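You operate a simulated robot arm through the tools that you are given. There is no shell and no other tool. Be economical: measure what you need, move in short steps, check, and stop when the job is done.

You are at the controls of a simulated two-armed robot. One attempt, no reset.

JOB
Hold the depth gauge on the silver slab, zero it, then check the red housing's ring.
Fine: gauge back; green tray if it matches the tag, else red; leave the other housing. Set down upright: depth gauge.
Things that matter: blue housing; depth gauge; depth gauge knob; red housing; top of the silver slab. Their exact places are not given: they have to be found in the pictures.

The check looks at the end state, three seconds after you hand in, the way a careful person would. Anything else that was tipped, shoved, dropped, spilled or broken makes it a failure.

ROBOT AND FRAMES
Two 7-joint arms with two-finger parallel grippers on one trunk, on a base that drives. Base frame: it is fixed to the floor where the robot stands at the start and does not move with it; the origin is under the middle of the robot, x ahead of it, y to its left, z up. Readings come in m, degrees, newtons and seconds.
The left shoulder is at the start at [0.07, 0.163, 1.195], the right one opposite. With the tool pointing down near the work surface each hand reaches from about 0.4 to 0.88 m from the robot's upright axis, wherever it stands, measured 20 degrees to its own side. Places, roughly: depth gauge knob [0.5, -0.2, 1]; top of the silver slab [0.5, -0.1, 0.9]. Payload 3.43 kg a hand.
The TCP of each hand is the grasp point between the finger pads, 0.034 m short of the fingertips. In the tool frame z runs along the fingers and y along their closing line. Largest opening 0.128 m; finger width 0.024, thickness 0.012; the body of the gripper, 0.048 by 0.13 m, starts 0.096 m behind the TCP.
Orientation is that of the tool frame in the base frame, as a unit quaternion [x, y, z, w]. With the fingers straight down and closing along the base's y, the tool's x points along the base's -x, its y along +y and its z along -z.

CONTROLS
- The arms move only by the tool send_rows. It takes "left_increments", "right_increments" or both (then of equal length, played together; a hand with none holds still); each is a list of rows, each a list of 7 numbers: the shift along the tool's x, y, z in m, then the turn, a rotation vector about the tool's x, y, z in degrees, then the finger opening in m, from 0 to 0.128. In form: [[dx, dy, dz, ax, ay, az, jaw], ...]. A call has 1 to 10 rows; each row is the pose to reach, as a shift and turn from the pose commanded when the call began, along the tool's axes at that moment. A row lasts 0.2 s, in which the tool goes at most 0.05 m and 8.6 degrees; a call with a longer step from one row to the next is refused whole, and so is a gripper value outside its range. A pose out of reach is approached as far as the arm can. The call stops where the force on the tool passes 40 N (or 10 N more than at its start, if that is more) or the arm is blocked; 0.2 s more then pass. Each finger travels about 0.153 m/s and halts on what it meets, pressing with about 30 N; the grip force reading is that of the motor and also rises with nothing between the fingers. The clock runs only during rows and for 0.2 s after the last one: add rows that repeat a pose to give the fingers time. It gives the time, the measured TCP pose, the force on the tool (base axes), the opening and the grip force at its end, in the units of the frame above (readings bear some noise), with the torque about the TCP (base axes, N m) and any sound that the robot's microphone picked up.
- Cameras (640 x 400 px; columns grow to the right, rows downward): "scene" is now at [0.1437, -0.0433, 1.457]; the picture's right is [-0.35, -0.94, 0.00], its down [-0.35, 0.13, -0.93] and it looks along [0.87, -0.32, -0.37] (base axes); focal length 214 px, centre (320, 200). "left" rides on the left gripper at [0.076, 0.011, -0.16] in its tool frame; the picture's right is [-0.15, 0.99, 0.00], its down [-0.88, -0.13, -0.46] and it looks along [-0.45, -0.07, 0.89] (tool axes); focal length 234 px, centre (320, 200). "right" rides on the right gripper at [0.076, -0.011, -0.16] in its tool frame; the picture's right is [0.15, 0.99, 0.00], its down [-0.88, 0.13, -0.46] and it looks along [-0.45, 0.07, 0.89] (tool axes); focal length 234 px, centre (320, 200).
- capture(camera): a new picture of that camera. It takes no simulated time.
- lift_body(by): slides the trunk up (or, below 0, down) by that many m; the arms and the scene camera ride with it, the base frame stays. It gives what a move gives, with no picture.
- roll_base(legs): drives the robot by 1 to 6 legs, each [ahead, left, turn to the left] in m, m and degrees, along the robot's own axes; the way and the turn of a leg run together, so that a leg with both is an arc; at most 1.5 m and 180 degrees a leg. The arms and the cameras ride along, it lands a little off, and it stops where it bumps. It gives what a move gives.
- turn_head(pan, tilt): turns the head with the scene camera to pan (to the left, within 86 degrees either way) and tilt (down, from -29 to 69), counted from straight ahead of the robot. It gives what a move gives.
- locate(camera, pixels): there is no depth. For up to 12 entries [column, row, z] of the newest picture of that camera ("zoom" is the newest enlarged one), the place [x, y] in the base frame at which the ray of that pixel passes the height z, good to about 0.002 m, but the place of the scene camera against the robot may be out by one fixed shift of up to 0.025 m in any direction. It takes no simulated time.
- enlarge(camera, box): a new picture of the part [left, top, right, bottom] of that camera's present view, enlarged. It takes no simulated time.
- sign_off(): hands the job in; it is judged then, once.

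Keep the steps short. Do not move on a guess: measure, check each grasp and each placing, and mend mistakes. In all there are 80 turns and 78 pictures (those below and enlarged ones count). Leave the grippers open and the arms clear of the work at the hand-in unless told otherwise, and finish with a single line.

The tools are called after "Call:" as name(argument=value, ...) on one line, values as JSON. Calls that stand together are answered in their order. send_rows: Moves the arms, as the interface text tells. Its arguments: {"type":"object","properties":{"left_increments":{"type":"array","items":{"type":"array","items":{"type":"number"}}},"right_increments":{"type":"array","items":{"type":"array","items":{"type":"number"}}}},"required":[]} The other tools are called the same way: lift_body (by) slides the trunk up or down; roll_base (legs) drives the base; turn_head (pan, tilt) turns the head that bears the scene camera; capture (camera) takes a picture; locate (camera, pixels) gives the place at which the rays of pixels pass given heights; enlarge (camera, box) takes an enlarged picture of a part of a camera's view; sign_off () hands the job in.

At the start:

```text
time: 0.0
left_position: [0.5964, 0.0777, 1.3094]
left_tool_rot: [0.0, 1.0, -0.001, 0.0]
left_wrist_force: [0.3, 0.0, 1.0]
left_wrist_torque: [-0.02, -0.02, -0.01]
left_width: 0.1279
left_grip_force: 0.0
right_position: [0.4664, -0.38, 1.3935]
right_tool_rot: [0.0, 1.0, 0.0, 0.0]
right_wrist_force: [-0.3, 0.1, -0.7]
right_wrist_torque: [-0.01, -0.02, 0.02]
right_width: 0.1278
right_grip_force: 0.1
trunk travel left (down, up): [-0.675, 0.265]
robot x, y, heading: [-0.0023, -0.0014, -0.1]
head pan, tilt: [-20.2, 21.6]
```

scene: 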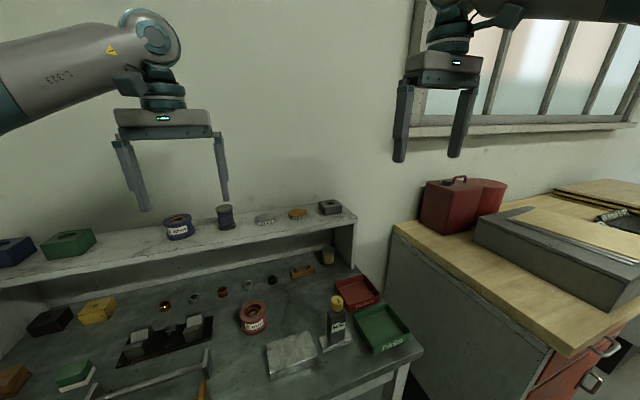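
right: 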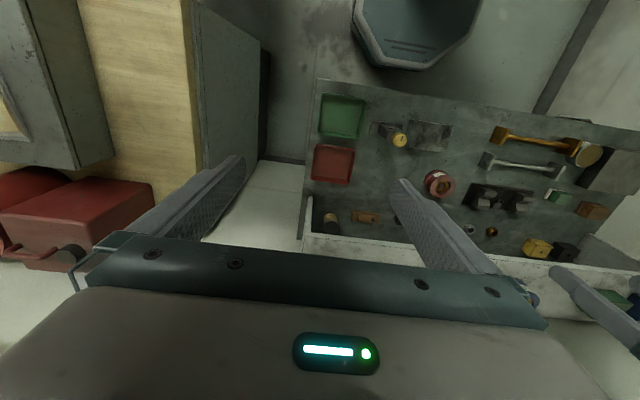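
left: 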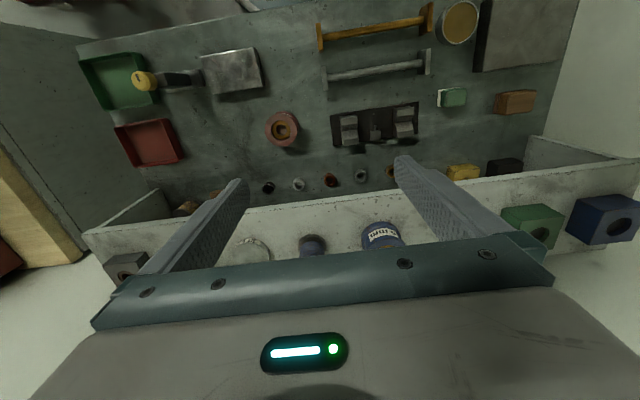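

I see the gauge (yellow knob) near (337,320), the slab at (291,353), the red housing at (253,318) and the blue housing on the shelf at (178,227). I'll enlarge these first.

Call:
enlarge(camera="scene", box=[220, 260, 420, 385])

Call:
enlarge(camera="scene", box=[230, 290, 278, 340])

Call:
enlarge(camera="right", box=[300, 80, 500, 205])

```text
3.20 times, centred on (320, 322) of scene
```

zoom: 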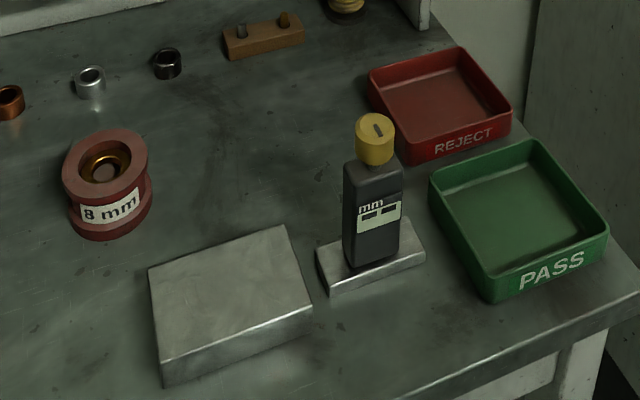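

```text
8.00 times, centred on (254, 315) of scene
```

zoom: 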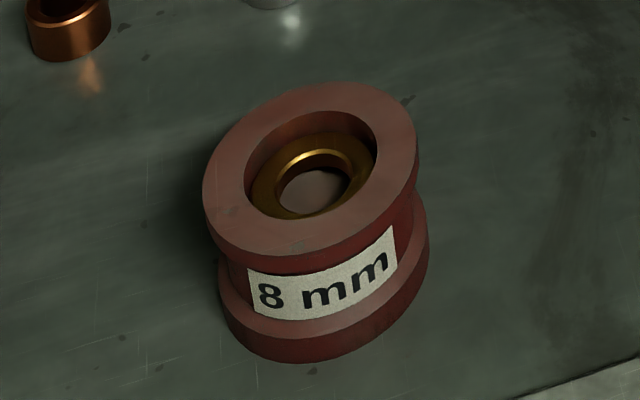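

```text
3.20 times, centred on (400, 142) of right
```

zoom: 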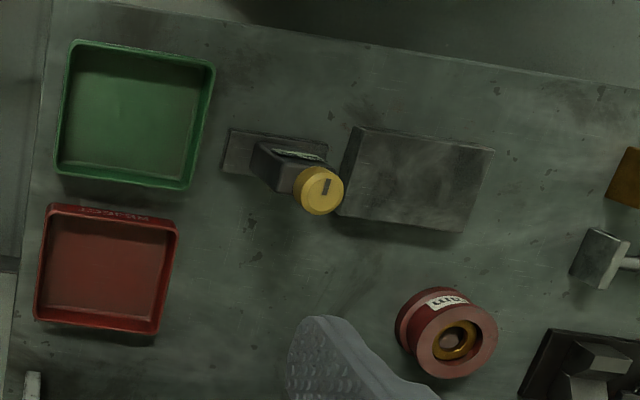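

The slab, gauge, ring and trays are all clear. I'll bring the right hand over the gauge area for a closer, better calibrated view, and move the left hand aside to the left.

Call:
send_rows(right_increments=[[0.01, 0.035, 0.025, 0, 0, 0, 0.128], [0.02, 0.07, 0.05, 0, 0, 0, 0.128], [0.03, 0.105, 0.075, 0, 0, 0, 0.128], [0.04, 0.14, 0.1, 0, 0, 0, 0.128], [0.05, 0.17, 0.13, 0, 0, 0, 0.128], [0.05, 0.19, 0.15, 0, 0, 0, 0.128]], left_increments=[[0.01, 0.035, 0, 0, 0, 0, 0.128], [0.02, 0.07, 0, 0, 0, 0, 0.128], [0.03, 0.105, 0, 0, 0, 0, 0.128], [0.04, 0.14, 0, 0, 0, 0, 0.128], [0.05, 0.17, 0, 0, 0, 0, 0.128], [0.06, 0.2, 0, 0, 0, 0, 0.128]])

Call:
capture(camera="right")

```text
time: 1.4
left_position: [0.537, 0.2813, 1.3081]
left_tool_rot: [0.0, 1.0, -0.001, 0.0]
left_wrist_force: [0.0, 0.6, -0.5]
left_wrist_torque: [-0.05, 0.0, 0.01]
left_width: 0.1282
left_grip_force: 0.1
right_position: [0.4147, -0.1888, 1.2442]
right_tool_rot: [0.001, 1.0, 0.0, 0.0]
right_wrist_force: [0.8, 0.1, 0.4]
right_wrist_torque: [-0.04, 0.0, 0.04]
right_width: 0.1279
right_grip_force: 0.0
trunk travel left (down, up): [-0.675, 0.265]
robot x, y, heading: [0.0017, 0.0014, -0.1]
head pan, tilt: [-20.2, 21.6]
```

```text
71 pictures are left
```

right: 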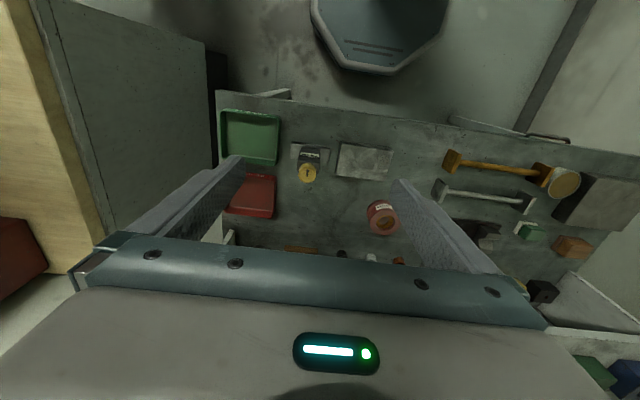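

Call:
enlarge(camera="right", box=[212, 85, 412, 245])

Call:
enlarge(camera="right", box=[285, 135, 345, 190])

Call:
capture(camera="left")

Call:
enlarge(camera="scene", box=[310, 285, 370, 360])

```text
2.50 times, centred on (312, 165) of right
```

zoom: 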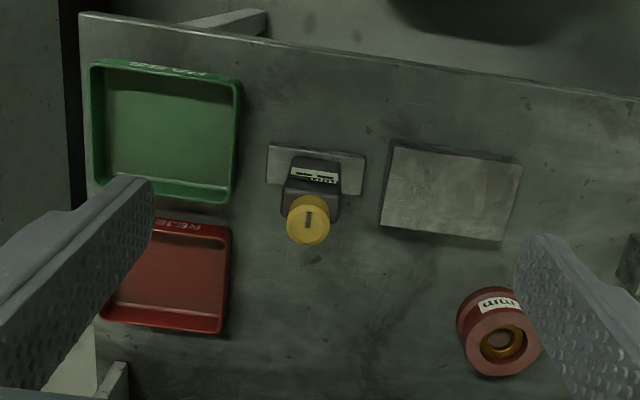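

```text
7.27 times, centred on (315, 162) of right
```

zoom: 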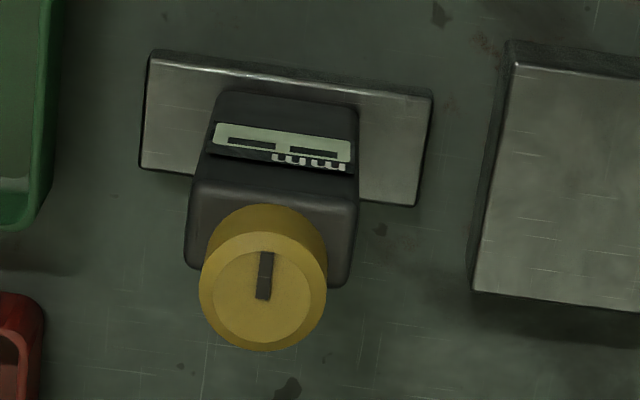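

```text
68 pictures are left
```

left: 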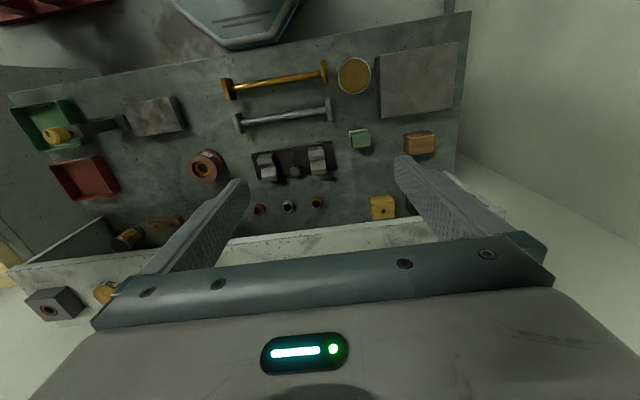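

```text
5.33 times, centred on (340, 322) of scene
```

zoom: 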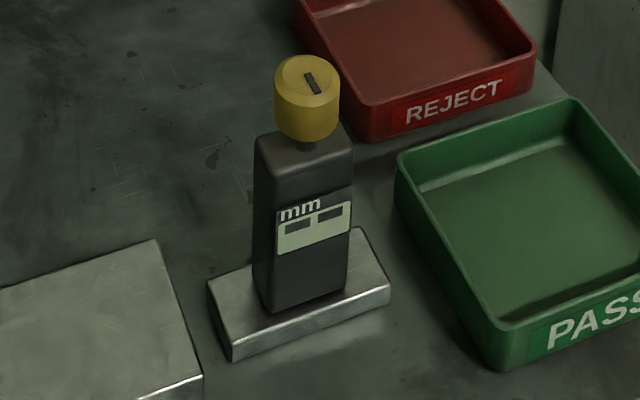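

Now I'll locate features at several heights in both hand cameras to triangulate.

Call:
locate(camera="right", pixels=[[307, 175.3, 0.95], [307, 175.3, 1.0], [341.2, 143, 0.88], [392.8, 150.2, 0.88], [385.2, 181.4, 0.88], [336, 175.4, 0.88], [341.2, 143, 0.9], [385.2, 181.4, 0.9], [384, 220, 0.88], [387, 221.5, 0.9]])

Call:
enlarge(camera="left", box=[0, 85, 240, 235])

```text
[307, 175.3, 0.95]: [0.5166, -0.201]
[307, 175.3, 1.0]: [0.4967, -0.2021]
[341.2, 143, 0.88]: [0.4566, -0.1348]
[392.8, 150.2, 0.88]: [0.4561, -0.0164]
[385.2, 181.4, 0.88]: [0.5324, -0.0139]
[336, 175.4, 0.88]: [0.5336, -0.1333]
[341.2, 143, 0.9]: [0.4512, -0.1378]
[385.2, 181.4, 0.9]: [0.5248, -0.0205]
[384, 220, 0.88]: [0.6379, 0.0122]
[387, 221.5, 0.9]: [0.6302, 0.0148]
```

```text
2.67 times, centred on (120, 160) of left
```

zoom: 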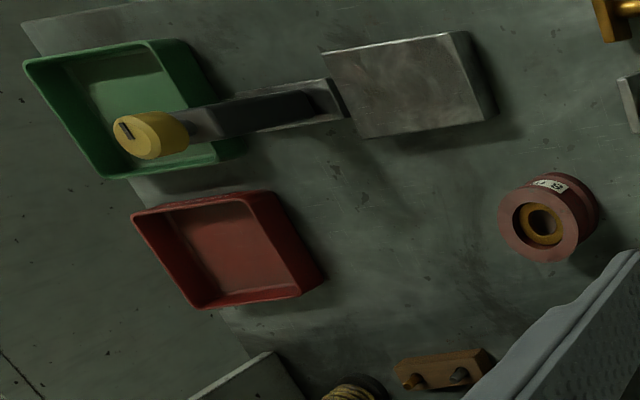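

Call:
locate(camera="zoom", pixels=[[133, 140, 0.95], [133, 140, 1.0], [133, 140, 1.05], [322, 54, 0.88], [322, 54, 0.9], [450, 33, 0.88], [484, 117, 0.88], [364, 138, 0.88], [364, 138, 0.9], [537, 225, 0.88], [537, 225, 0.9], [537, 225, 0.92]])

Call:
enlarge(camera="right", box=[352, 190, 402, 240])

```text
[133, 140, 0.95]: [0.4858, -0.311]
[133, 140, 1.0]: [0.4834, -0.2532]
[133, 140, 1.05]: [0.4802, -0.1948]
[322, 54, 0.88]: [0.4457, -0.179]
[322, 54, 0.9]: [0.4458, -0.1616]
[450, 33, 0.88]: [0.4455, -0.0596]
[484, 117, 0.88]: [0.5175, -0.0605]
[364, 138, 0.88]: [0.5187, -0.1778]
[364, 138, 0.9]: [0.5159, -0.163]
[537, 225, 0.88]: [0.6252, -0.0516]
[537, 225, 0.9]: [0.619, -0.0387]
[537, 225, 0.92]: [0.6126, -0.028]
```

```text
8.00 times, centred on (377, 215) of right
```

zoom: 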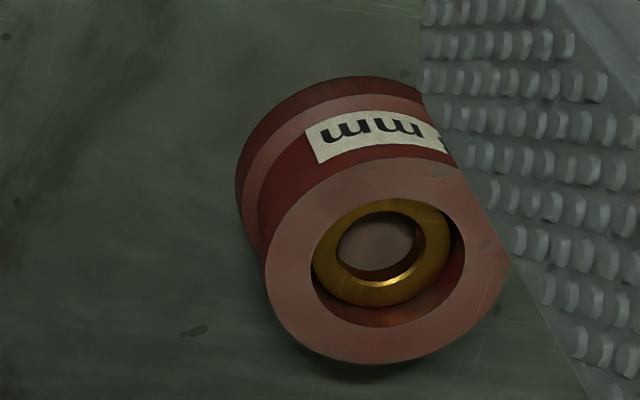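

Triangulated: slab top z≈0.923 (x 0.445–0.517, y −0.141…−0.028), knob top ≈(0.480,−0.203,1.043), housing rim ≈(0.603,−0.010,0.952). Next I'll measure the foot bar, the table height and the trays.

Call:
locate(camera="right", pixels=[[291.6, 141.4, 0.9], [330.4, 147.3, 0.9], [328.1, 163.0, 0.9], [290.2, 157.5, 0.9], [306, 150, 0.95], [385.25, 222.6, 0.952], [228, 112, 0.92], [277, 116, 0.92], [237, 215, 0.92], [273, 217, 0.92], [246, 177, 0.92], [275, 178, 0.92]])

Call:
locate(camera="left", pixels=[[175.1, 97, 0.88], [175.1, 97, 0.9], [186.75, 127, 0.88], [186.75, 127, 0.9], [10, 107, 0.92], [56, 101, 0.92], [50, 165, 0.92], [102, 158, 0.92], [76, 201, 0.92], [120, 190, 0.92]])

Call:
roll_base(legs=[[-0.15, 0, 0]])

```text
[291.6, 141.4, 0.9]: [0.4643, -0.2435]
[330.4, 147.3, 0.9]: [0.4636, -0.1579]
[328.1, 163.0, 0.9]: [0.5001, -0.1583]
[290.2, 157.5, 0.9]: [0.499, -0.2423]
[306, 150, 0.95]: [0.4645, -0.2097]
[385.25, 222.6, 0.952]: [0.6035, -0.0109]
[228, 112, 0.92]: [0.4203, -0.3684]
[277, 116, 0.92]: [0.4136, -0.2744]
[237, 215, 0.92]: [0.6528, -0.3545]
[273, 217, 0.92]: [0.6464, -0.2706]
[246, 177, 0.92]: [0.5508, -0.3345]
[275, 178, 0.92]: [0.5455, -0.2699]
```

```text
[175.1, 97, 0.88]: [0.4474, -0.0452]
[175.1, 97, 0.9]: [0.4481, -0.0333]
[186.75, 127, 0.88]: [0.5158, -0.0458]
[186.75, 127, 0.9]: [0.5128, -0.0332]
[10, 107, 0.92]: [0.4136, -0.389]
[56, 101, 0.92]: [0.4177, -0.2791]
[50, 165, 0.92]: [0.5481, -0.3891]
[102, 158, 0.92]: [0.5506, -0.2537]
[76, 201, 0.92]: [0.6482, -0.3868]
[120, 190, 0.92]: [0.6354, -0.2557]
```

```text
time: 2.8
left_position: [0.3874, 0.2777, 1.3065]
left_tool_rot: [0.0, 1.0, 0.0, -0.002]
left_wrist_force: [0.2, 0.1, 0.1]
left_wrist_torque: [0.01, 0.03, -0.01]
left_width: 0.1281
left_grip_force: 0.0
right_position: [0.265, -0.1903, 1.2423]
right_tool_rot: [0.001, 1.0, 0.0, -0.001]
right_wrist_force: [0.0, -0.3, 0.4]
right_wrist_torque: [-0.02, 0.01, 0.0]
right_width: 0.128
right_grip_force: 0.2
trunk travel left (down, up): [-0.675, 0.265]
robot x, y, heading: [-0.1536, 0.0031, -0.2]
head pan, tilt: [-20.2, 21.6]
```

Table z≈0.90, gauge centre ≈(0.480,−0.202), foot along y. The base has backed 0.15 m. Now I'll pitch the right hand 45° forward and go to a pre-grasp behind and above the gauge body, so the knob stays free for the left hand and the right camera can read the display.

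Call:
send_rows(right_increments=[[-0.02, -0.002, 0.02, 0, -7.5, 0, 0.1], [-0.04, -0.004, 0.05, 0, -15, 0, 0.08], [-0.06, -0.006, 0.08, 0, -22.5, 0, 0.08], [-0.08, -0.008, 0.11, 0, -30, 0, 0.08], [-0.1, -0.01, 0.14, 0, -37.5, 0, 0.08], [-0.115, -0.012, 0.172, 0, -45, 0, 0.08], [-0.115, -0.012, 0.172, 0, -45, 0, 0.08]])

Call:
capture(camera="right")

Call:
capture(camera="scene")

```text
time: 4.4
left_position: [0.3842, 0.2784, 1.3095]
left_tool_rot: [-0.001, 1.0, 0.001, 0.0]
left_wrist_force: [0.8, -0.2, -0.2]
left_wrist_torque: [0.02, -0.01, 0.01]
left_width: 0.1278
left_grip_force: 0.0
right_position: [0.3895, -0.2014, 1.0721]
right_tool_rot: [0.0, 0.924, 0.0, 0.383]
right_wrist_force: [0.6, 1.0, 0.2]
right_wrist_torque: [-0.02, -0.02, -0.02]
right_width: 0.0799
right_grip_force: 0.0
right hand out of reach, approached as far as the arm can: row 6, 7
trunk travel left (down, up): [-0.675, 0.265]
robot x, y, heading: [-0.1528, 0.0005, -0.1]
head pan, tilt: [-20.2, 21.6]
```

```text
64 pictures are left
```

right: 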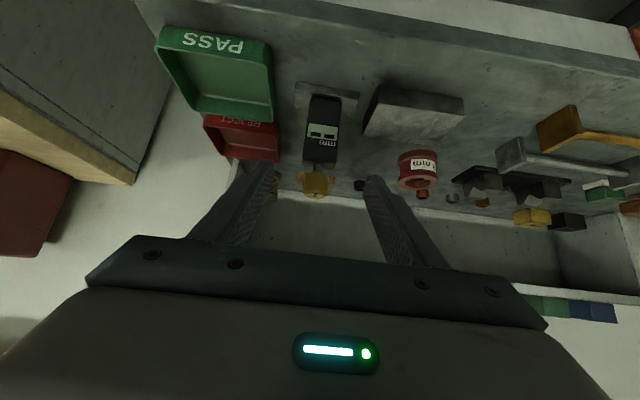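

```text
63 pictures are left
```

scene: 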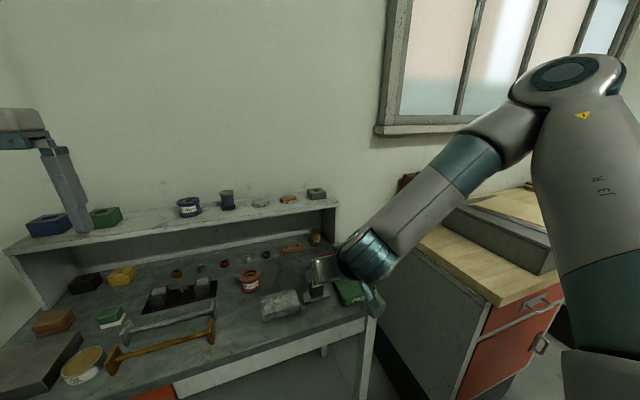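

The view is good: the gauge is centred between the fingers and the display shows "-- --" at (322,132). The arm stopped about 1 cm from the requested spot (near the inner reach limit). I'll go partway forward and check.

Call:
send_rows(right_increments=[[0, 0, 0.03, 0, 0, 0, 0.08], [0.003, 0, 0.06, 0, 0, 0, 0.08], [0.006, 0, 0.08, 0, 0, 0, 0.08]])

Call:
capture(camera="right")

```text
time: 5.2
left_position: [0.385, 0.278, 1.3082]
left_tool_rot: [-0.001, 1.0, 0.0, 0.0]
left_wrist_force: [0.5, 0.7, -0.2]
left_wrist_torque: [-0.02, 0.01, -0.02]
left_width: 0.128
left_grip_force: 0.0
right_position: [0.4439, -0.2026, 1.0107]
right_tool_rot: [0.0, 0.924, 0.0, 0.383]
right_wrist_force: [0.6, 0.1, 0.2]
right_wrist_torque: [0.0, -0.01, -0.04]
right_width: 0.0803
right_grip_force: 0.0
trunk travel left (down, up): [-0.675, 0.265]
robot x, y, heading: [-0.1538, -0.0018, -0.1]
head pan, tilt: [-20.2, 21.6]
```

```text
62 pictures are left
```

right: 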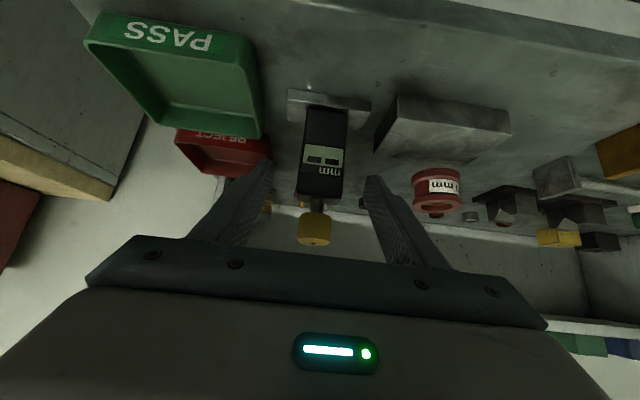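

I read the body front face from z≈0.911 to 1.005, display at 0.955–0.98 and knob at 1.02–1.043; the body centre is y≈−0.201. I'll advance to TCP (0.480,−0.201,0.962) and then close.

Call:
send_rows(right_increments=[[0.003, 0.0015, 0.02, 0, 0, 0, 0.08], [0.006, 0.0015, 0.04, 0, 0, 0, 0.08], [0.009, 0.0015, 0.06, 0, 0, 0, 0.08]])

Call:
capture(camera="right")

```text
time: 6.0
left_position: [0.3852, 0.2788, 1.3073]
left_tool_rot: [-0.001, 1.0, 0.0, -0.002]
left_wrist_force: [-0.8, 0.1, 0.3]
left_wrist_torque: [-0.01, 0.0, -0.02]
left_width: 0.1278
left_grip_force: 0.0
right_position: [0.4797, -0.2001, 0.9611]
right_tool_rot: [0.0, 0.924, 0.0, 0.382]
right_wrist_force: [-0.6, 0.3, 0.8]
right_wrist_torque: [-0.02, 0.02, 0.01]
right_width: 0.0798
right_grip_force: 0.1
trunk travel left (down, up): [-0.675, 0.265]
robot x, y, heading: [-0.156, -0.0009, 0.2]
head pan, tilt: [-20.2, 21.6]
```

```text
61 pictures are left
```

right: 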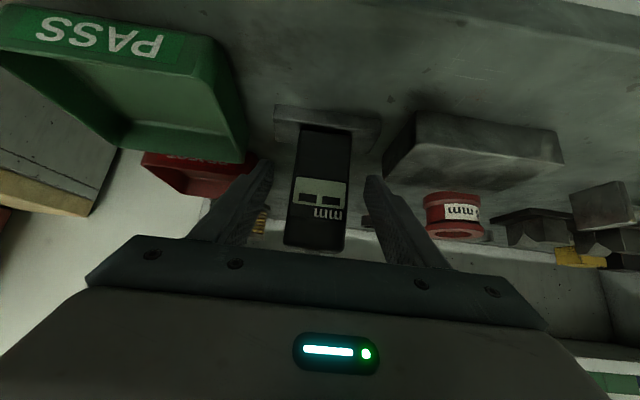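

The body is centred between the fingers with no contact force. Closing now.

Call:
send_rows(right_increments=[[0, 0, 0, 0, 0, 0, 0.06], [0, 0, 0, 0, 0, 0, 0.045], [0, 0, 0, 0, 0, 0, 0.03], [0, 0, 0, 0, 0, 0, 0.025], [0, 0, 0, 0, 0, 0, 0.025]])

Call:
capture(camera="right")

```text
time: 7.2
left_position: [0.3857, 0.2777, 1.3087]
left_tool_rot: [-0.001, 1.0, 0.0, 0.001]
left_wrist_force: [0.2, 0.0, -0.4]
left_wrist_torque: [-0.01, 0.02, 0.01]
left_width: 0.128
left_grip_force: 0.1
right_position: [0.4799, -0.1989, 0.962]
right_tool_rot: [0.0, 0.924, 0.0, 0.382]
right_wrist_force: [0.3, 0.9, -0.1]
right_wrist_torque: [0.01, -0.04, 0.04]
right_width: 0.0415
right_grip_force: 29.9
trunk travel left (down, up): [-0.675, 0.265]
robot x, y, heading: [-0.1498, -0.003, 0.1]
head pan, tilt: [-20.2, 21.6]
```

```text
60 pictures are left
```

right: 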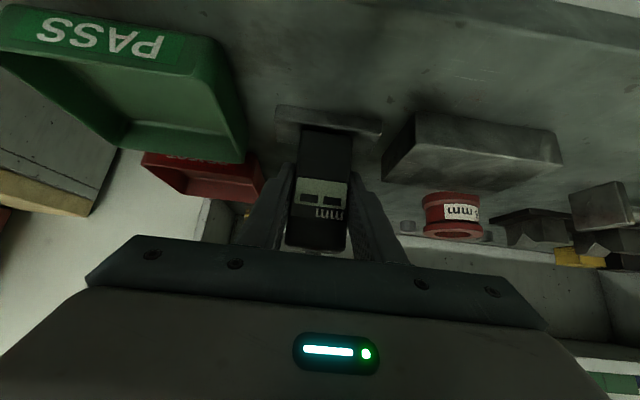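

Gripped (width 41.5 mm, 30 N). Lifting straight up 6 cm and checking.

Call:
send_rows(right_increments=[[-0.0106, 0, -0.0106, 0, 0, 0, 0.025], [-0.0283, 0, -0.0283, 0, 0, 0, 0.025], [-0.0566, 0, -0.0566, 0, 0, 0, 0.025], [-0.0848, 0, -0.0848, 0, 0, 0, 0.025], [-0.113, 0, -0.113, 0, 0, 0, 0.025], [-0.141, 0, -0.141, 0, 0, 0, 0.025]])

Call:
turn_head(pan=-18, tilt=30)

Call:
capture(camera="scene")

```text
time: 8.6
left_position: [0.383, 0.2796, 1.3081]
left_tool_rot: [-0.002, 1.0, 0.0, 0.0]
left_wrist_force: [-0.7, -0.3, -0.1]
left_wrist_torque: [0.02, -0.03, 0.03]
left_width: 0.128
left_grip_force: 0.0
right_position: [0.4769, -0.198, 1.1627]
right_tool_rot: [0.0, 0.924, 0.0, 0.383]
right_wrist_force: [-0.9, -0.8, -2.2]
right_wrist_torque: [-0.03, 0.01, -0.02]
right_width: 0.0417
right_grip_force: 30.3
trunk travel left (down, up): [-0.675, 0.265]
robot x, y, heading: [-0.1507, -0.0004, -0.1]
head pan, tilt: [-20.2, 21.6]
```

```text
time: 9.3
left_position: [0.386, 0.2789, 1.3086]
left_tool_rot: [-0.001, 1.0, -0.001, 0.0]
left_wrist_force: [-0.8, 0.8, -0.1]
left_wrist_torque: [-0.03, 0.0, -0.01]
left_width: 0.1281
left_grip_force: 0.0
right_position: [0.4775, -0.1974, 1.1631]
right_tool_rot: [0.0, 0.924, 0.0, 0.382]
right_wrist_force: [-0.2, 0.1, -2.1]
right_wrist_torque: [-0.01, -0.01, 0.02]
right_width: 0.0418
right_grip_force: 29.8
trunk travel left (down, up): [-0.675, 0.265]
robot x, y, heading: [-0.155, 0.0016, -0.2]
head pan, tilt: [-18.0, 30.0]
```

```text
59 pictures are left
```

scene: 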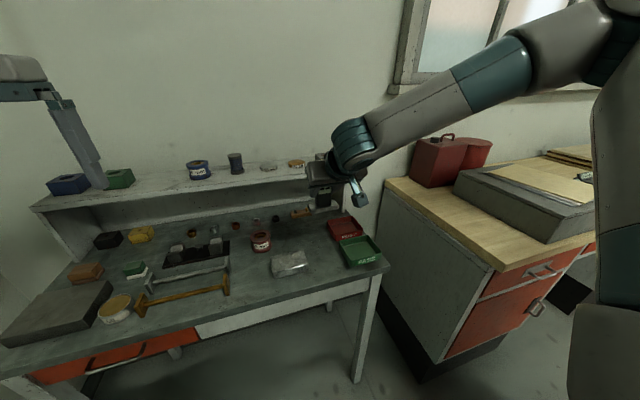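

It's lifted (≈2 N). Now I'll raise it a bit more and tilt the tool to straight down, so the gauge's underside faces the robot and I can find the probe.

Call:
send_rows(right_increments=[[-0.02, 0, -0.02, 0, 7.5, 0, 0.025], [-0.04, 0, -0.04, 0, 15, 0, 0.025], [-0.06, 0, -0.06, 0, 22.5, 0, 0.025], [-0.08, 0, -0.08, 0, 30, 0, 0.025], [-0.1, 0, -0.1, 0, 37.5, 0, 0.025], [-0.1, 0, -0.1, 0, 45, 0, 0.025], [-0.1, 0, -0.1, 0, 52, 0, 0.025], [-0.1, 0, -0.1, 0, 52, 0, 0.025]])

Call:
capture(camera="scene")

```text
time: 11.1
left_position: [0.3841, 0.2782, 1.3088]
left_tool_rot: [-0.001, 1.0, 0.0, 0.0]
left_wrist_force: [0.5, -0.3, -0.7]
left_wrist_torque: [0.01, 0.02, -0.01]
left_width: 0.1279
left_grip_force: 0.1
right_position: [0.4417, -0.2366, 1.2843]
right_tool_rot: [0.001, 0.998, 0.001, -0.061]
right_wrist_force: [-0.2, -0.4, -2.7]
right_wrist_torque: [0.02, -0.01, 0.02]
right_width: 0.0415
right_grip_force: 30.5
right hand out of reach, approached as far as the arm can: row 5, 6, 7, 8
trunk travel left (down, up): [-0.675, 0.265]
robot x, y, heading: [-0.1522, -0.0008, 0.1]
head pan, tilt: [-18.0, 30.0]
```

```text
58 pictures are left
```

scene: 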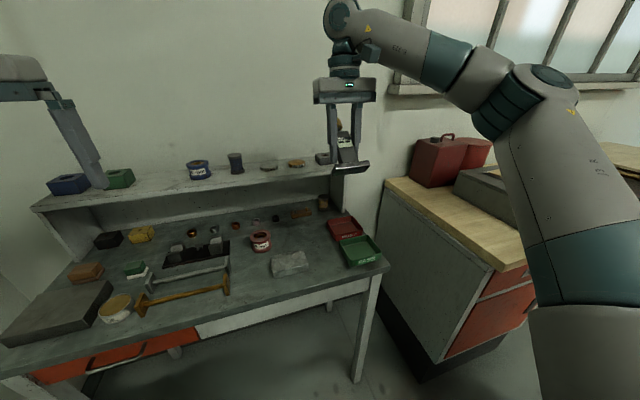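

Call:
enlarge(camera="scene", box=[310, 120, 390, 190])

Call:
capture(camera="right")

```text
5.71 times, centred on (350, 155) of scene
```

zoom: 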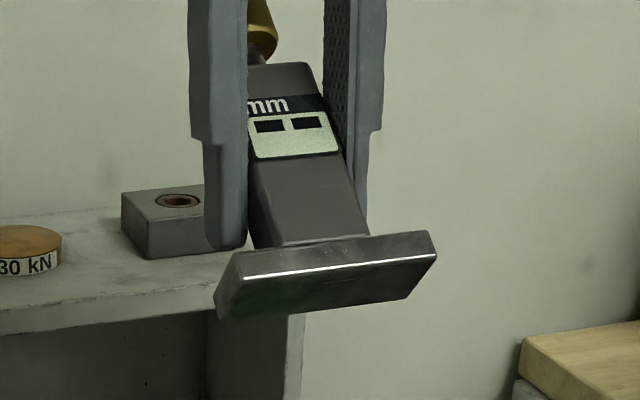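

```text
56 pictures are left
```

right: 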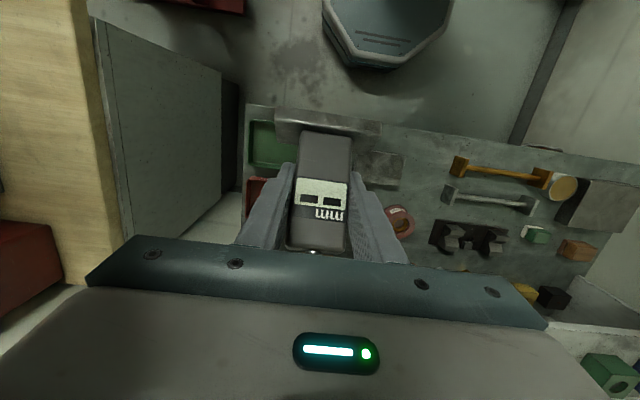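

The underside is only seen at a grazing angle. I'll tilt it a bit more.

Call:
send_rows(right_increments=[[-0.01, 0, 0, 0, 8, 0, 0.025], [-0.02, 0, 0, 0, 16, 0, 0.025], [-0.03, 0, -0.01, 0, 24, 0, 0.025], [-0.03, 0, -0.02, 0, 32, 0, 0.025], [-0.03, 0, -0.03, 0, 38, 0, 0.025], [-0.03, 0, -0.03, 0, 38, 0, 0.025]])

Call:
enlarge(camera="scene", box=[310, 100, 400, 180])

```text
time: 12.5
left_position: [0.3856, 0.2785, 1.3081]
left_tool_rot: [-0.001, 1.0, 0.0, 0.0]
left_wrist_force: [-0.5, 0.4, 0.5]
left_wrist_torque: [0.01, 0.0, 0.01]
left_width: 0.1279
left_grip_force: 0.1
right_position: [0.3323, -0.2576, 1.2075]
right_tool_rot: [0.0, 0.924, 0.002, -0.382]
right_wrist_force: [1.1, -0.6, -2.0]
right_wrist_torque: [-0.03, -0.03, 0.01]
right_width: 0.0416
right_grip_force: 29.4
right hand out of reach, approached as far as the arm can: row 1, 2, 3, 4, 5, 6
trunk travel left (down, up): [-0.675, 0.265]
robot x, y, heading: [-0.1502, -0.0008, -0.2]
head pan, tilt: [-18.0, 30.0]
```

```text
5.00 times, centred on (355, 140) of scene
```

zoom: 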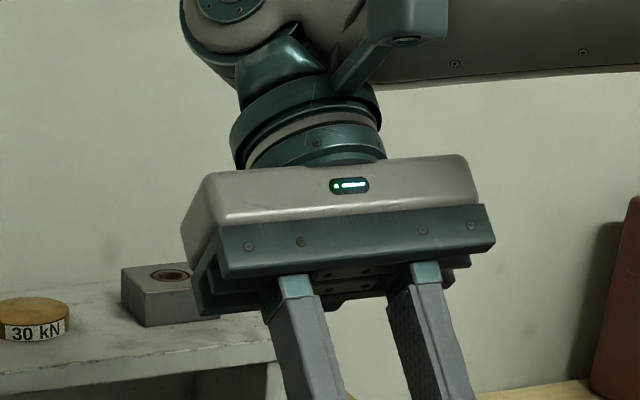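

Call:
capture(camera="scene")

Call:
enlarge(camera="scene", box=[340, 170, 440, 240])

```text
54 pictures are left
```

scene: 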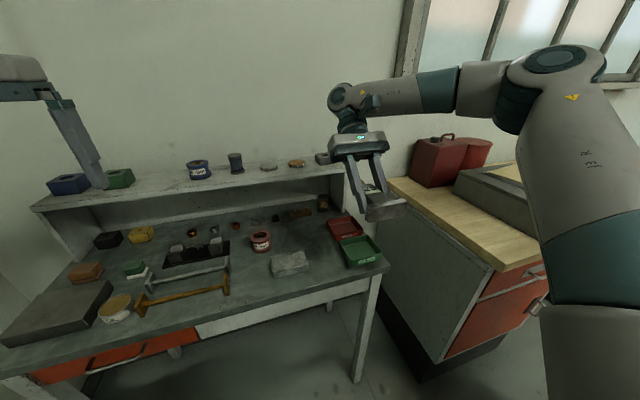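

```text
5.71 times, centred on (390, 205) of scene
```

zoom: 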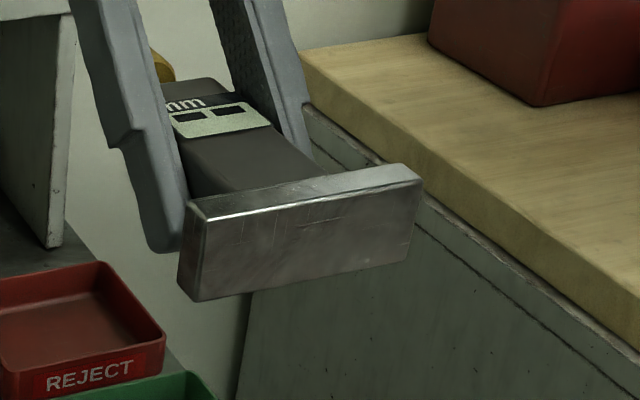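

The underside is a flat foot with no protruding probe. I'll rotate back to the upright gauge attitude (tool pitched 45° forward).

Call:
send_rows(right_increments=[[-0.006, 0.006, -0.012, 0, -8, 0, 0.025], [-0.012, 0.012, -0.024, 0, -16, 0, 0.025], [-0.018, 0.018, -0.036, 0, -24, 0, 0.025], [-0.024, 0.024, -0.048, 0, -32, 0, 0.025], [-0.03, 0.03, -0.06, 0, -40, 0, 0.025], [-0.036, 0.036, -0.07, 0, -48, 0, 0.025], [-0.042, 0.042, -0.08, 0, -56, 0, 0.025], [-0.048, 0.048, -0.09, 0, -64, 0, 0.025], [-0.054, 0.054, -0.09, 0, -72, 0, 0.025], [-0.057, 0.058, -0.09, 0, -80, 0, 0.025]])

```text
time: 14.7
left_position: [0.3849, 0.2783, 1.3088]
left_tool_rot: [-0.002, 1.0, -0.001, 0.0]
left_wrist_force: [0.4, -0.8, 0.2]
left_wrist_torque: [0.02, 0.0, 0.02]
left_width: 0.1279
left_grip_force: 0.1
right_position: [0.4332, -0.1983, 1.2387]
right_tool_rot: [0.0, 0.953, 0.001, 0.302]
right_wrist_force: [0.6, -0.2, -1.9]
right_wrist_torque: [-0.01, -0.01, 0.04]
right_width: 0.0417
right_grip_force: 30.1
trunk travel left (down, up): [-0.675, 0.265]
robot x, y, heading: [-0.1527, 0.0032, 0.1]
head pan, tilt: [-18.0, 30.0]
```

Call:
send_rows(right_increments=[[0.01, 0.02, 0.028, 0, -5, 0, 0.025], [0.02, 0.04, 0.056, 0, -9.8, 0, 0.025], [0.03, 0.06, 0.084, 0, -9.8, 0, 0.025], [0.04, 0.08, 0.112, 0, -9.8, 0, 0.025], [0.05, 0.1, 0.14, 0, -9.8, 0, 0.025], [0.0587, 0.113, 0.1665, 0, -9.8, 0, 0.025], [0.0587, 0.113, 0.1665, 0, -9.8, 0, 0.025]])

Call:
capture(camera="right")

Call:
capture(camera="left")

Call:
capture(camera="scene")

```text
time: 16.3
left_position: [0.3865, 0.2796, 1.3071]
left_tool_rot: [-0.001, 1.0, 0.0, 0.0]
left_wrist_force: [0.4, 0.9, -0.1]
left_wrist_torque: [0.0, 0.02, 0.01]
left_width: 0.1282
left_grip_force: 0.0
right_position: [0.4776, -0.1233, 1.0803]
right_tool_rot: [0.0, 0.925, 0.001, 0.38]
right_wrist_force: [-0.2, -1.0, -2.6]
right_wrist_torque: [0.03, 0.03, 0.01]
right_width: 0.0415
right_grip_force: 30.4
right hand out of reach, approached as far as the arm can: row 5, 6, 7
trunk travel left (down, up): [-0.675, 0.265]
robot x, y, heading: [-0.1541, -0.0008, 0.1]
head pan, tilt: [-18.0, 30.0]
```

```text
52 pictures are left
```

right: 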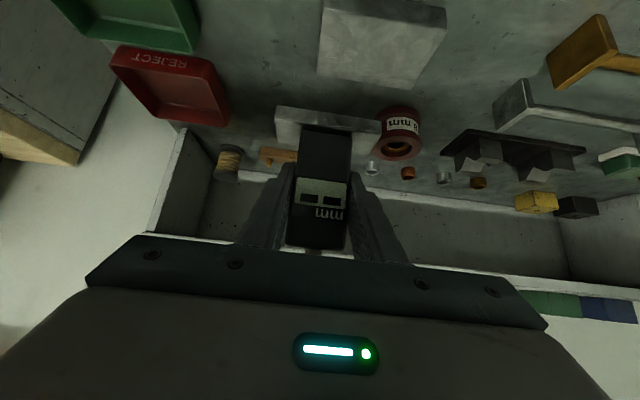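

```text
51 pictures are left
```

left: 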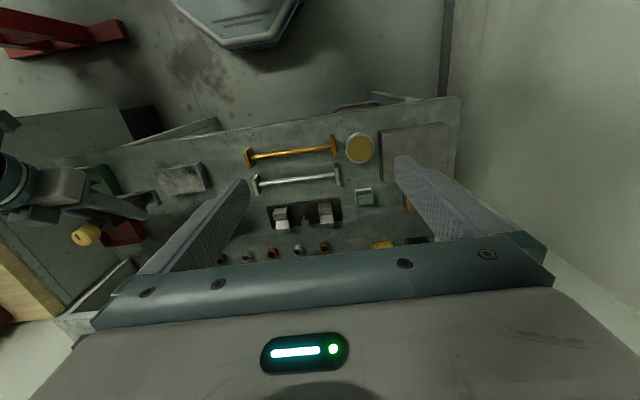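

```text
50 pictures are left
```

scene: 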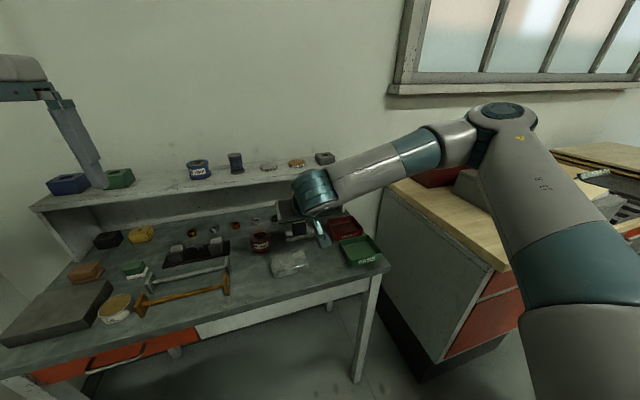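

Gauge held upright, but the arm can't reach this far inward with the pitched wrist. I'll shift the base left 0.13 m and back 0.03 m; the gauge is at z≈1.03 and above, clear of everything on the bench.

Call:
roll_base(legs=[[-0.03, 0.13, 0]])

```text
time: 17.6
left_position: [0.3562, 0.4046, 1.308]
left_tool_rot: [0.0, 1.0, 0.001, 0.0]
left_wrist_force: [0.3, 0.0, 0.0]
left_wrist_torque: [0.03, 0.01, 0.02]
left_width: 0.1279
left_grip_force: 0.1
right_position: [0.4468, 0.0029, 1.0813]
right_tool_rot: [0.0, 0.925, 0.001, 0.381]
right_wrist_force: [0.5, -0.5, -3.0]
right_wrist_torque: [0.02, 0.0, -0.02]
right_width: 0.0419
right_grip_force: 29.1
trunk travel left (down, up): [-0.675, 0.265]
robot x, y, heading: [-0.1825, 0.1255, 0.2]
head pan, tilt: [-18.0, 30.0]
```

Call:
send_rows(right_increments=[[0.005, -0.025, 0.017, 0, 0, 0, 0.025], [0.01, -0.05, 0.034, 0, 0, 0, 0.025], [0.015, -0.075, 0.051, 0, 0, 0, 0.025], [0.019, -0.088, 0.067, 0, 0, 0, 0.025], [0.019, -0.088, 0.067, 0, 0, 0, 0.025]])

Call:
capture(camera="right")

Call:
capture(camera="left")

```text
time: 18.8
left_position: [0.3545, 0.4084, 1.3086]
left_tool_rot: [0.0, 1.0, 0.0, -0.001]
left_wrist_force: [-0.5, 0.0, -0.5]
left_wrist_torque: [-0.01, 0.03, -0.01]
left_width: 0.1281
left_grip_force: 0.0
right_position: [0.4809, -0.0831, 1.0211]
right_tool_rot: [0.001, 0.925, 0.001, 0.38]
right_wrist_force: [-0.4, -0.2, -1.4]
right_wrist_torque: [-0.03, -0.03, -0.02]
right_width: 0.0419
right_grip_force: 29.6
trunk travel left (down, up): [-0.675, 0.265]
robot x, y, heading: [-0.1822, 0.1235, -0.0]
head pan, tilt: [-18.0, 30.0]
```

```text
49 pictures are left
```

right: 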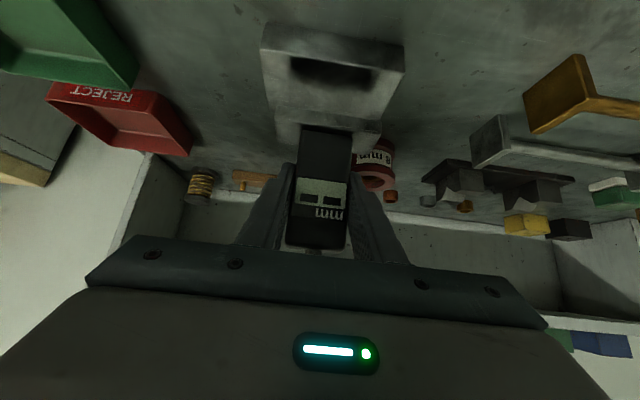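

```text
48 pictures are left
```

left: 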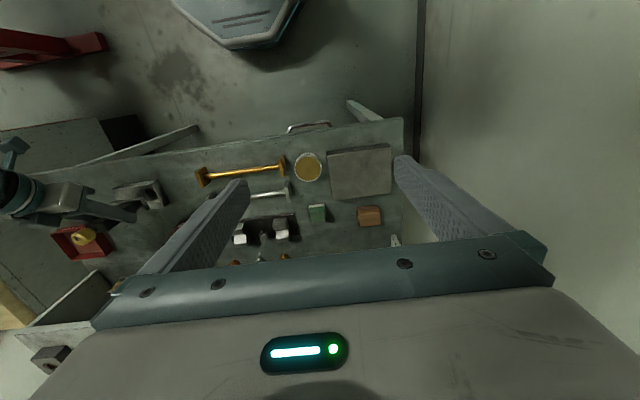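

The gauge is centred over the slab. I'll lower in small steps towards contact (expected near TCP z≈0.982).

Call:
send_rows(right_increments=[[0.0085, -0.001, 0.0085, 0, -0.3, 0, 0.025], [0.017, -0.001, 0.017, 0, -0.3, 0, 0.025], [0.0228, -0.001, 0.0228, 0, -0.3, 0, 0.025], [0.025, -0.001, 0.025, 0, -0.3, 0, 0.025], [0.0262, -0.001, 0.0262, 0, -0.3, 0, 0.025]])

```text
time: 20.0
left_position: [0.3531, 0.4085, 1.3093]
left_tool_rot: [0.001, 1.0, -0.001, 0.001]
left_wrist_force: [-0.3, 0.0, 0.1]
left_wrist_torque: [0.0, -0.04, 0.01]
left_width: 0.1277
left_grip_force: 0.0
right_position: [0.4801, -0.0833, 0.9864]
right_tool_rot: [0.0, 0.923, 0.001, 0.386]
right_wrist_force: [5.7, 0.0, 25.4]
right_wrist_torque: [-0.19, -0.15, -0.01]
right_width: 0.0419
right_grip_force: 30.0
trunk travel left (down, up): [-0.675, 0.265]
robot x, y, heading: [-0.1855, 0.1294, -0.0]
head pan, tilt: [-18.0, 30.0]
```

Contact with the slab at TCP z≈0.986 (25 N). I'll ease off about 1 mm and look at the display.

Call:
send_rows(right_increments=[[-0.0008, 0, -0.0008, 0, 0, 0, 0.025], [-0.0008, 0, -0.0008, 0, 0, 0, 0.025]])

Call:
enlarge(camera="right", box=[240, 90, 400, 260])

Call:
capture(camera="left")

```text
time: 20.6
left_position: [0.3542, 0.4081, 1.3086]
left_tool_rot: [0.001, 1.0, -0.001, -0.001]
left_wrist_force: [0.3, 0.0, -0.8]
left_wrist_torque: [0.01, 0.0, 0.02]
left_width: 0.1282
left_grip_force: 0.1
right_position: [0.4796, -0.0827, 0.9861]
right_tool_rot: [0.0, 0.923, 0.0, 0.384]
right_wrist_force: [8.5, 3.5, 23.8]
right_wrist_torque: [0.01, -0.38, 0.04]
right_width: 0.0415
right_grip_force: 30.1
trunk travel left (down, up): [-0.675, 0.265]
robot x, y, heading: [-0.1826, 0.1288, -0.3]
head pan, tilt: [-18.0, 30.0]
```

```text
2.35 times, centred on (320, 175) of right
```

zoom: 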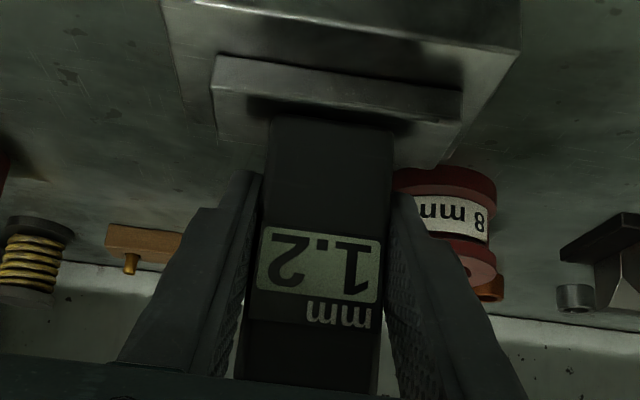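

```text
46 pictures are left
```

left: 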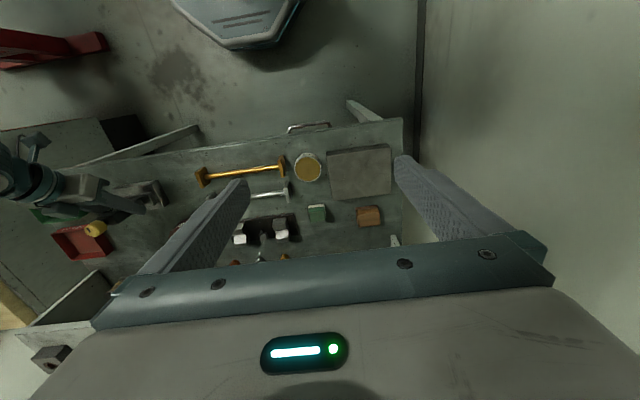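

The display is live and reads 1.2 on the slab. Now I'll bring the left hand over the knob, at (0.480,−0.086), height first.

Call:
send_rows(left_increments=[[-0.0115, -0.045, 0.004, 0, 0, 0, 0.1], [-0.023, -0.09, 0.008, 0, 0, 0, 0.07], [-0.0345, -0.135, 0.012, 0, 0, 0, 0.06], [-0.046, -0.18, 0.016, 0, 0, 0, 0.06], [-0.0575, -0.225, 0.02, 0, 0, 0, 0.06], [-0.069, -0.27, 0.024, 0, 0, 0, 0.06], [-0.0805, -0.315, 0.028, 0, 0, 0, 0.06], [-0.092, -0.36, 0.032, 0, 0, 0, 0.06], [-0.1035, -0.405, 0.036, 0, 0, 0, 0.06], [-0.115, -0.45, 0.04, 0, 0, 0, 0.06]])

Call:
capture(camera="left")

```text
time: 22.8
left_position: [0.4616, -0.0336, 1.2707]
left_tool_rot: [0.002, 1.0, 0.001, 0.002]
left_wrist_force: [-0.2, -1.0, -0.4]
left_wrist_torque: [0.06, -0.02, -0.02]
left_width: 0.0601
left_grip_force: 0.0
left hand out of reach, approached as far as the arm can: row 10
right_position: [0.478, -0.0878, 0.986]
right_tool_rot: [0.002, 0.924, 0.0, 0.384]
right_wrist_force: [-4.7, -7.0, 19.6]
right_wrist_torque: [0.27, 0.32, 0.22]
right_width: 0.042
right_grip_force: 29.9
trunk travel left (down, up): [-0.675, 0.265]
robot x, y, heading: [-0.1815, 0.1271, -0.0]
head pan, tilt: [-18.0, 30.0]
```

```text
45 pictures are left
```

left: 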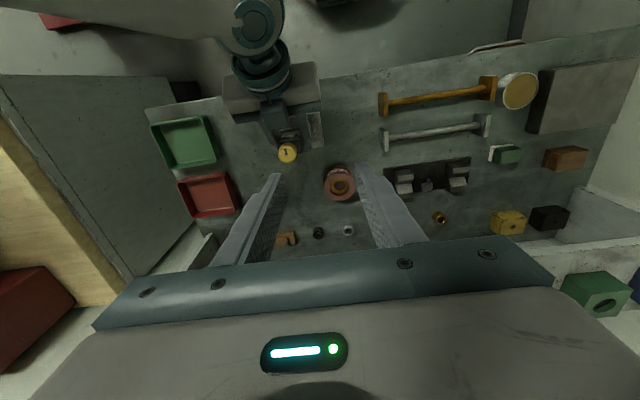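

Call:
enlarge(camera="left", box=[250, 110, 330, 190])

Call:
locate(camera="left", pixels=[[287, 153, 1.067], [338, 183, 0.952]])

Call:
capture(camera="scene")

```text
5.00 times, centred on (290, 150) of left
```

zoom: 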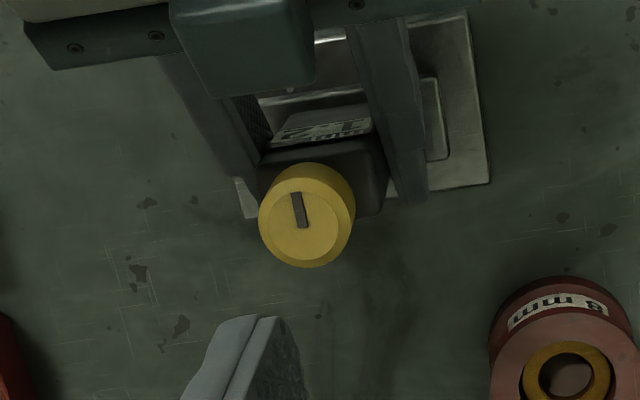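

```text
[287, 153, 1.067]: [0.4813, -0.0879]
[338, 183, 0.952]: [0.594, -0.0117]
```

```text
43 pictures are left
```

scene: 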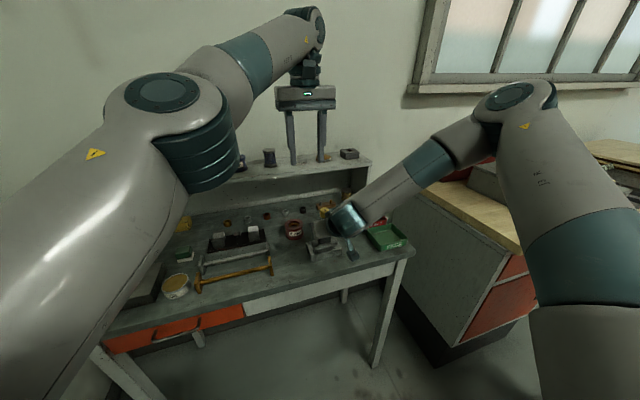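

The knob top is at ≈(0.481,−0.088). I'll move the left hand above it, lowering to z≈1.15.

Call:
send_rows(left_increments=[[0, 0, 0.035, 0, 0, 0, 0.06], [-0.005, -0.015, 0.07, 0, 0, 0, 0.06], [-0.012, -0.035, 0.1, 0, 0, 0, 0.06], [-0.019, -0.054, 0.12, 0, 0, 0, 0.06], [-0.019, -0.054, 0.12, 0, 0, 0, 0.06]])

Call:
capture(camera="left")

```text
time: 24.0
left_position: [0.4795, -0.0676, 1.1535]
left_tool_rot: [-0.001, 1.0, -0.002, 0.002]
left_wrist_force: [0.0, 0.2, 0.9]
left_wrist_torque: [-0.01, 0.02, 0.0]
left_width: 0.0602
left_grip_force: 0.1
left hand out of reach, approached as far as the arm can: row 4, 5
right_position: [0.4782, -0.0836, 0.9864]
right_tool_rot: [0.0, 0.923, 0.001, 0.385]
right_wrist_force: [0.2, -3.5, 15.7]
right_wrist_torque: [-0.33, -0.12, 0.07]
right_width: 0.0419
right_grip_force: 30.2
trunk travel left (down, up): [-0.675, 0.265]
robot x, y, heading: [-0.1815, 0.1289, -0.3]
head pan, tilt: [-18.0, 30.0]
```

```text
42 pictures are left
```

left: 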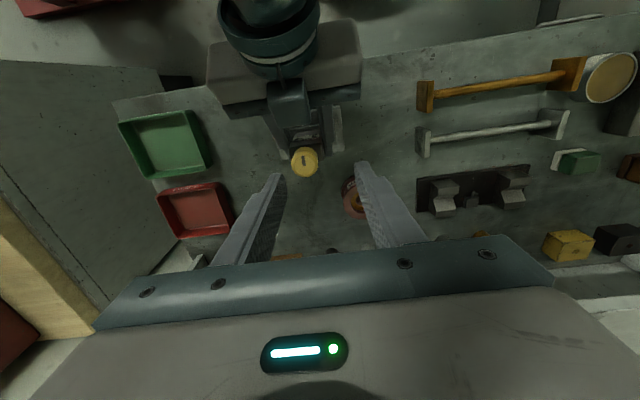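

The left hand stops 2 cm short at y≈−0.068. I'll lift the gauge 3 cm, shift the base 4 cm to the right so both hands can reach, and put the gauge back on the slab.

Call:
send_rows(right_increments=[[-0.0106, 0, -0.0106, 0, 0, 0, 0.025], [-0.022, 0, -0.022, 0, 0, 0, 0.025]], left_increments=[[0, 0.02, -0.02, 0, 0, 0, 0.06], [0, 0.04, -0.04, 0, 0, 0, 0.06]])

Call:
roll_base(legs=[[0, -0.045, 0]])

```text
time: 24.6
left_position: [0.4813, -0.0254, 1.1941]
left_tool_rot: [0.001, 1.0, 0.0, 0.001]
left_wrist_force: [-0.6, -0.2, -0.2]
left_wrist_torque: [0.0, -0.02, 0.02]
left_width: 0.06
left_grip_force: 0.1
right_position: [0.4768, -0.0842, 1.0155]
right_tool_rot: [0.0, 0.924, 0.0, 0.383]
right_wrist_force: [-0.3, 1.0, -2.8]
right_wrist_torque: [0.0, 0.01, -0.01]
right_width: 0.0418
right_grip_force: 30.2
trunk travel left (down, up): [-0.675, 0.265]
robot x, y, heading: [-0.1825, 0.1308, 0.1]
head pan, tilt: [-18.0, 30.0]
```

```text
time: 25.5
left_position: [0.4834, -0.0642, 1.1931]
left_tool_rot: [-0.001, 1.0, -0.001, 0.001]
left_wrist_force: [0.2, -0.7, 0.5]
left_wrist_torque: [-0.03, 0.01, 0.02]
left_width: 0.0601
left_grip_force: 0.0
right_position: [0.4802, -0.1243, 1.0159]
right_tool_rot: [-0.002, 0.924, 0.0, 0.382]
right_wrist_force: [0.2, 0.7, -2.6]
right_wrist_torque: [-0.02, 0.02, -0.04]
right_width: 0.0416
right_grip_force: 29.6
trunk travel left (down, up): [-0.675, 0.265]
robot x, y, heading: [-0.1814, 0.089, -0.0]
head pan, tilt: [-18.0, 30.0]
```

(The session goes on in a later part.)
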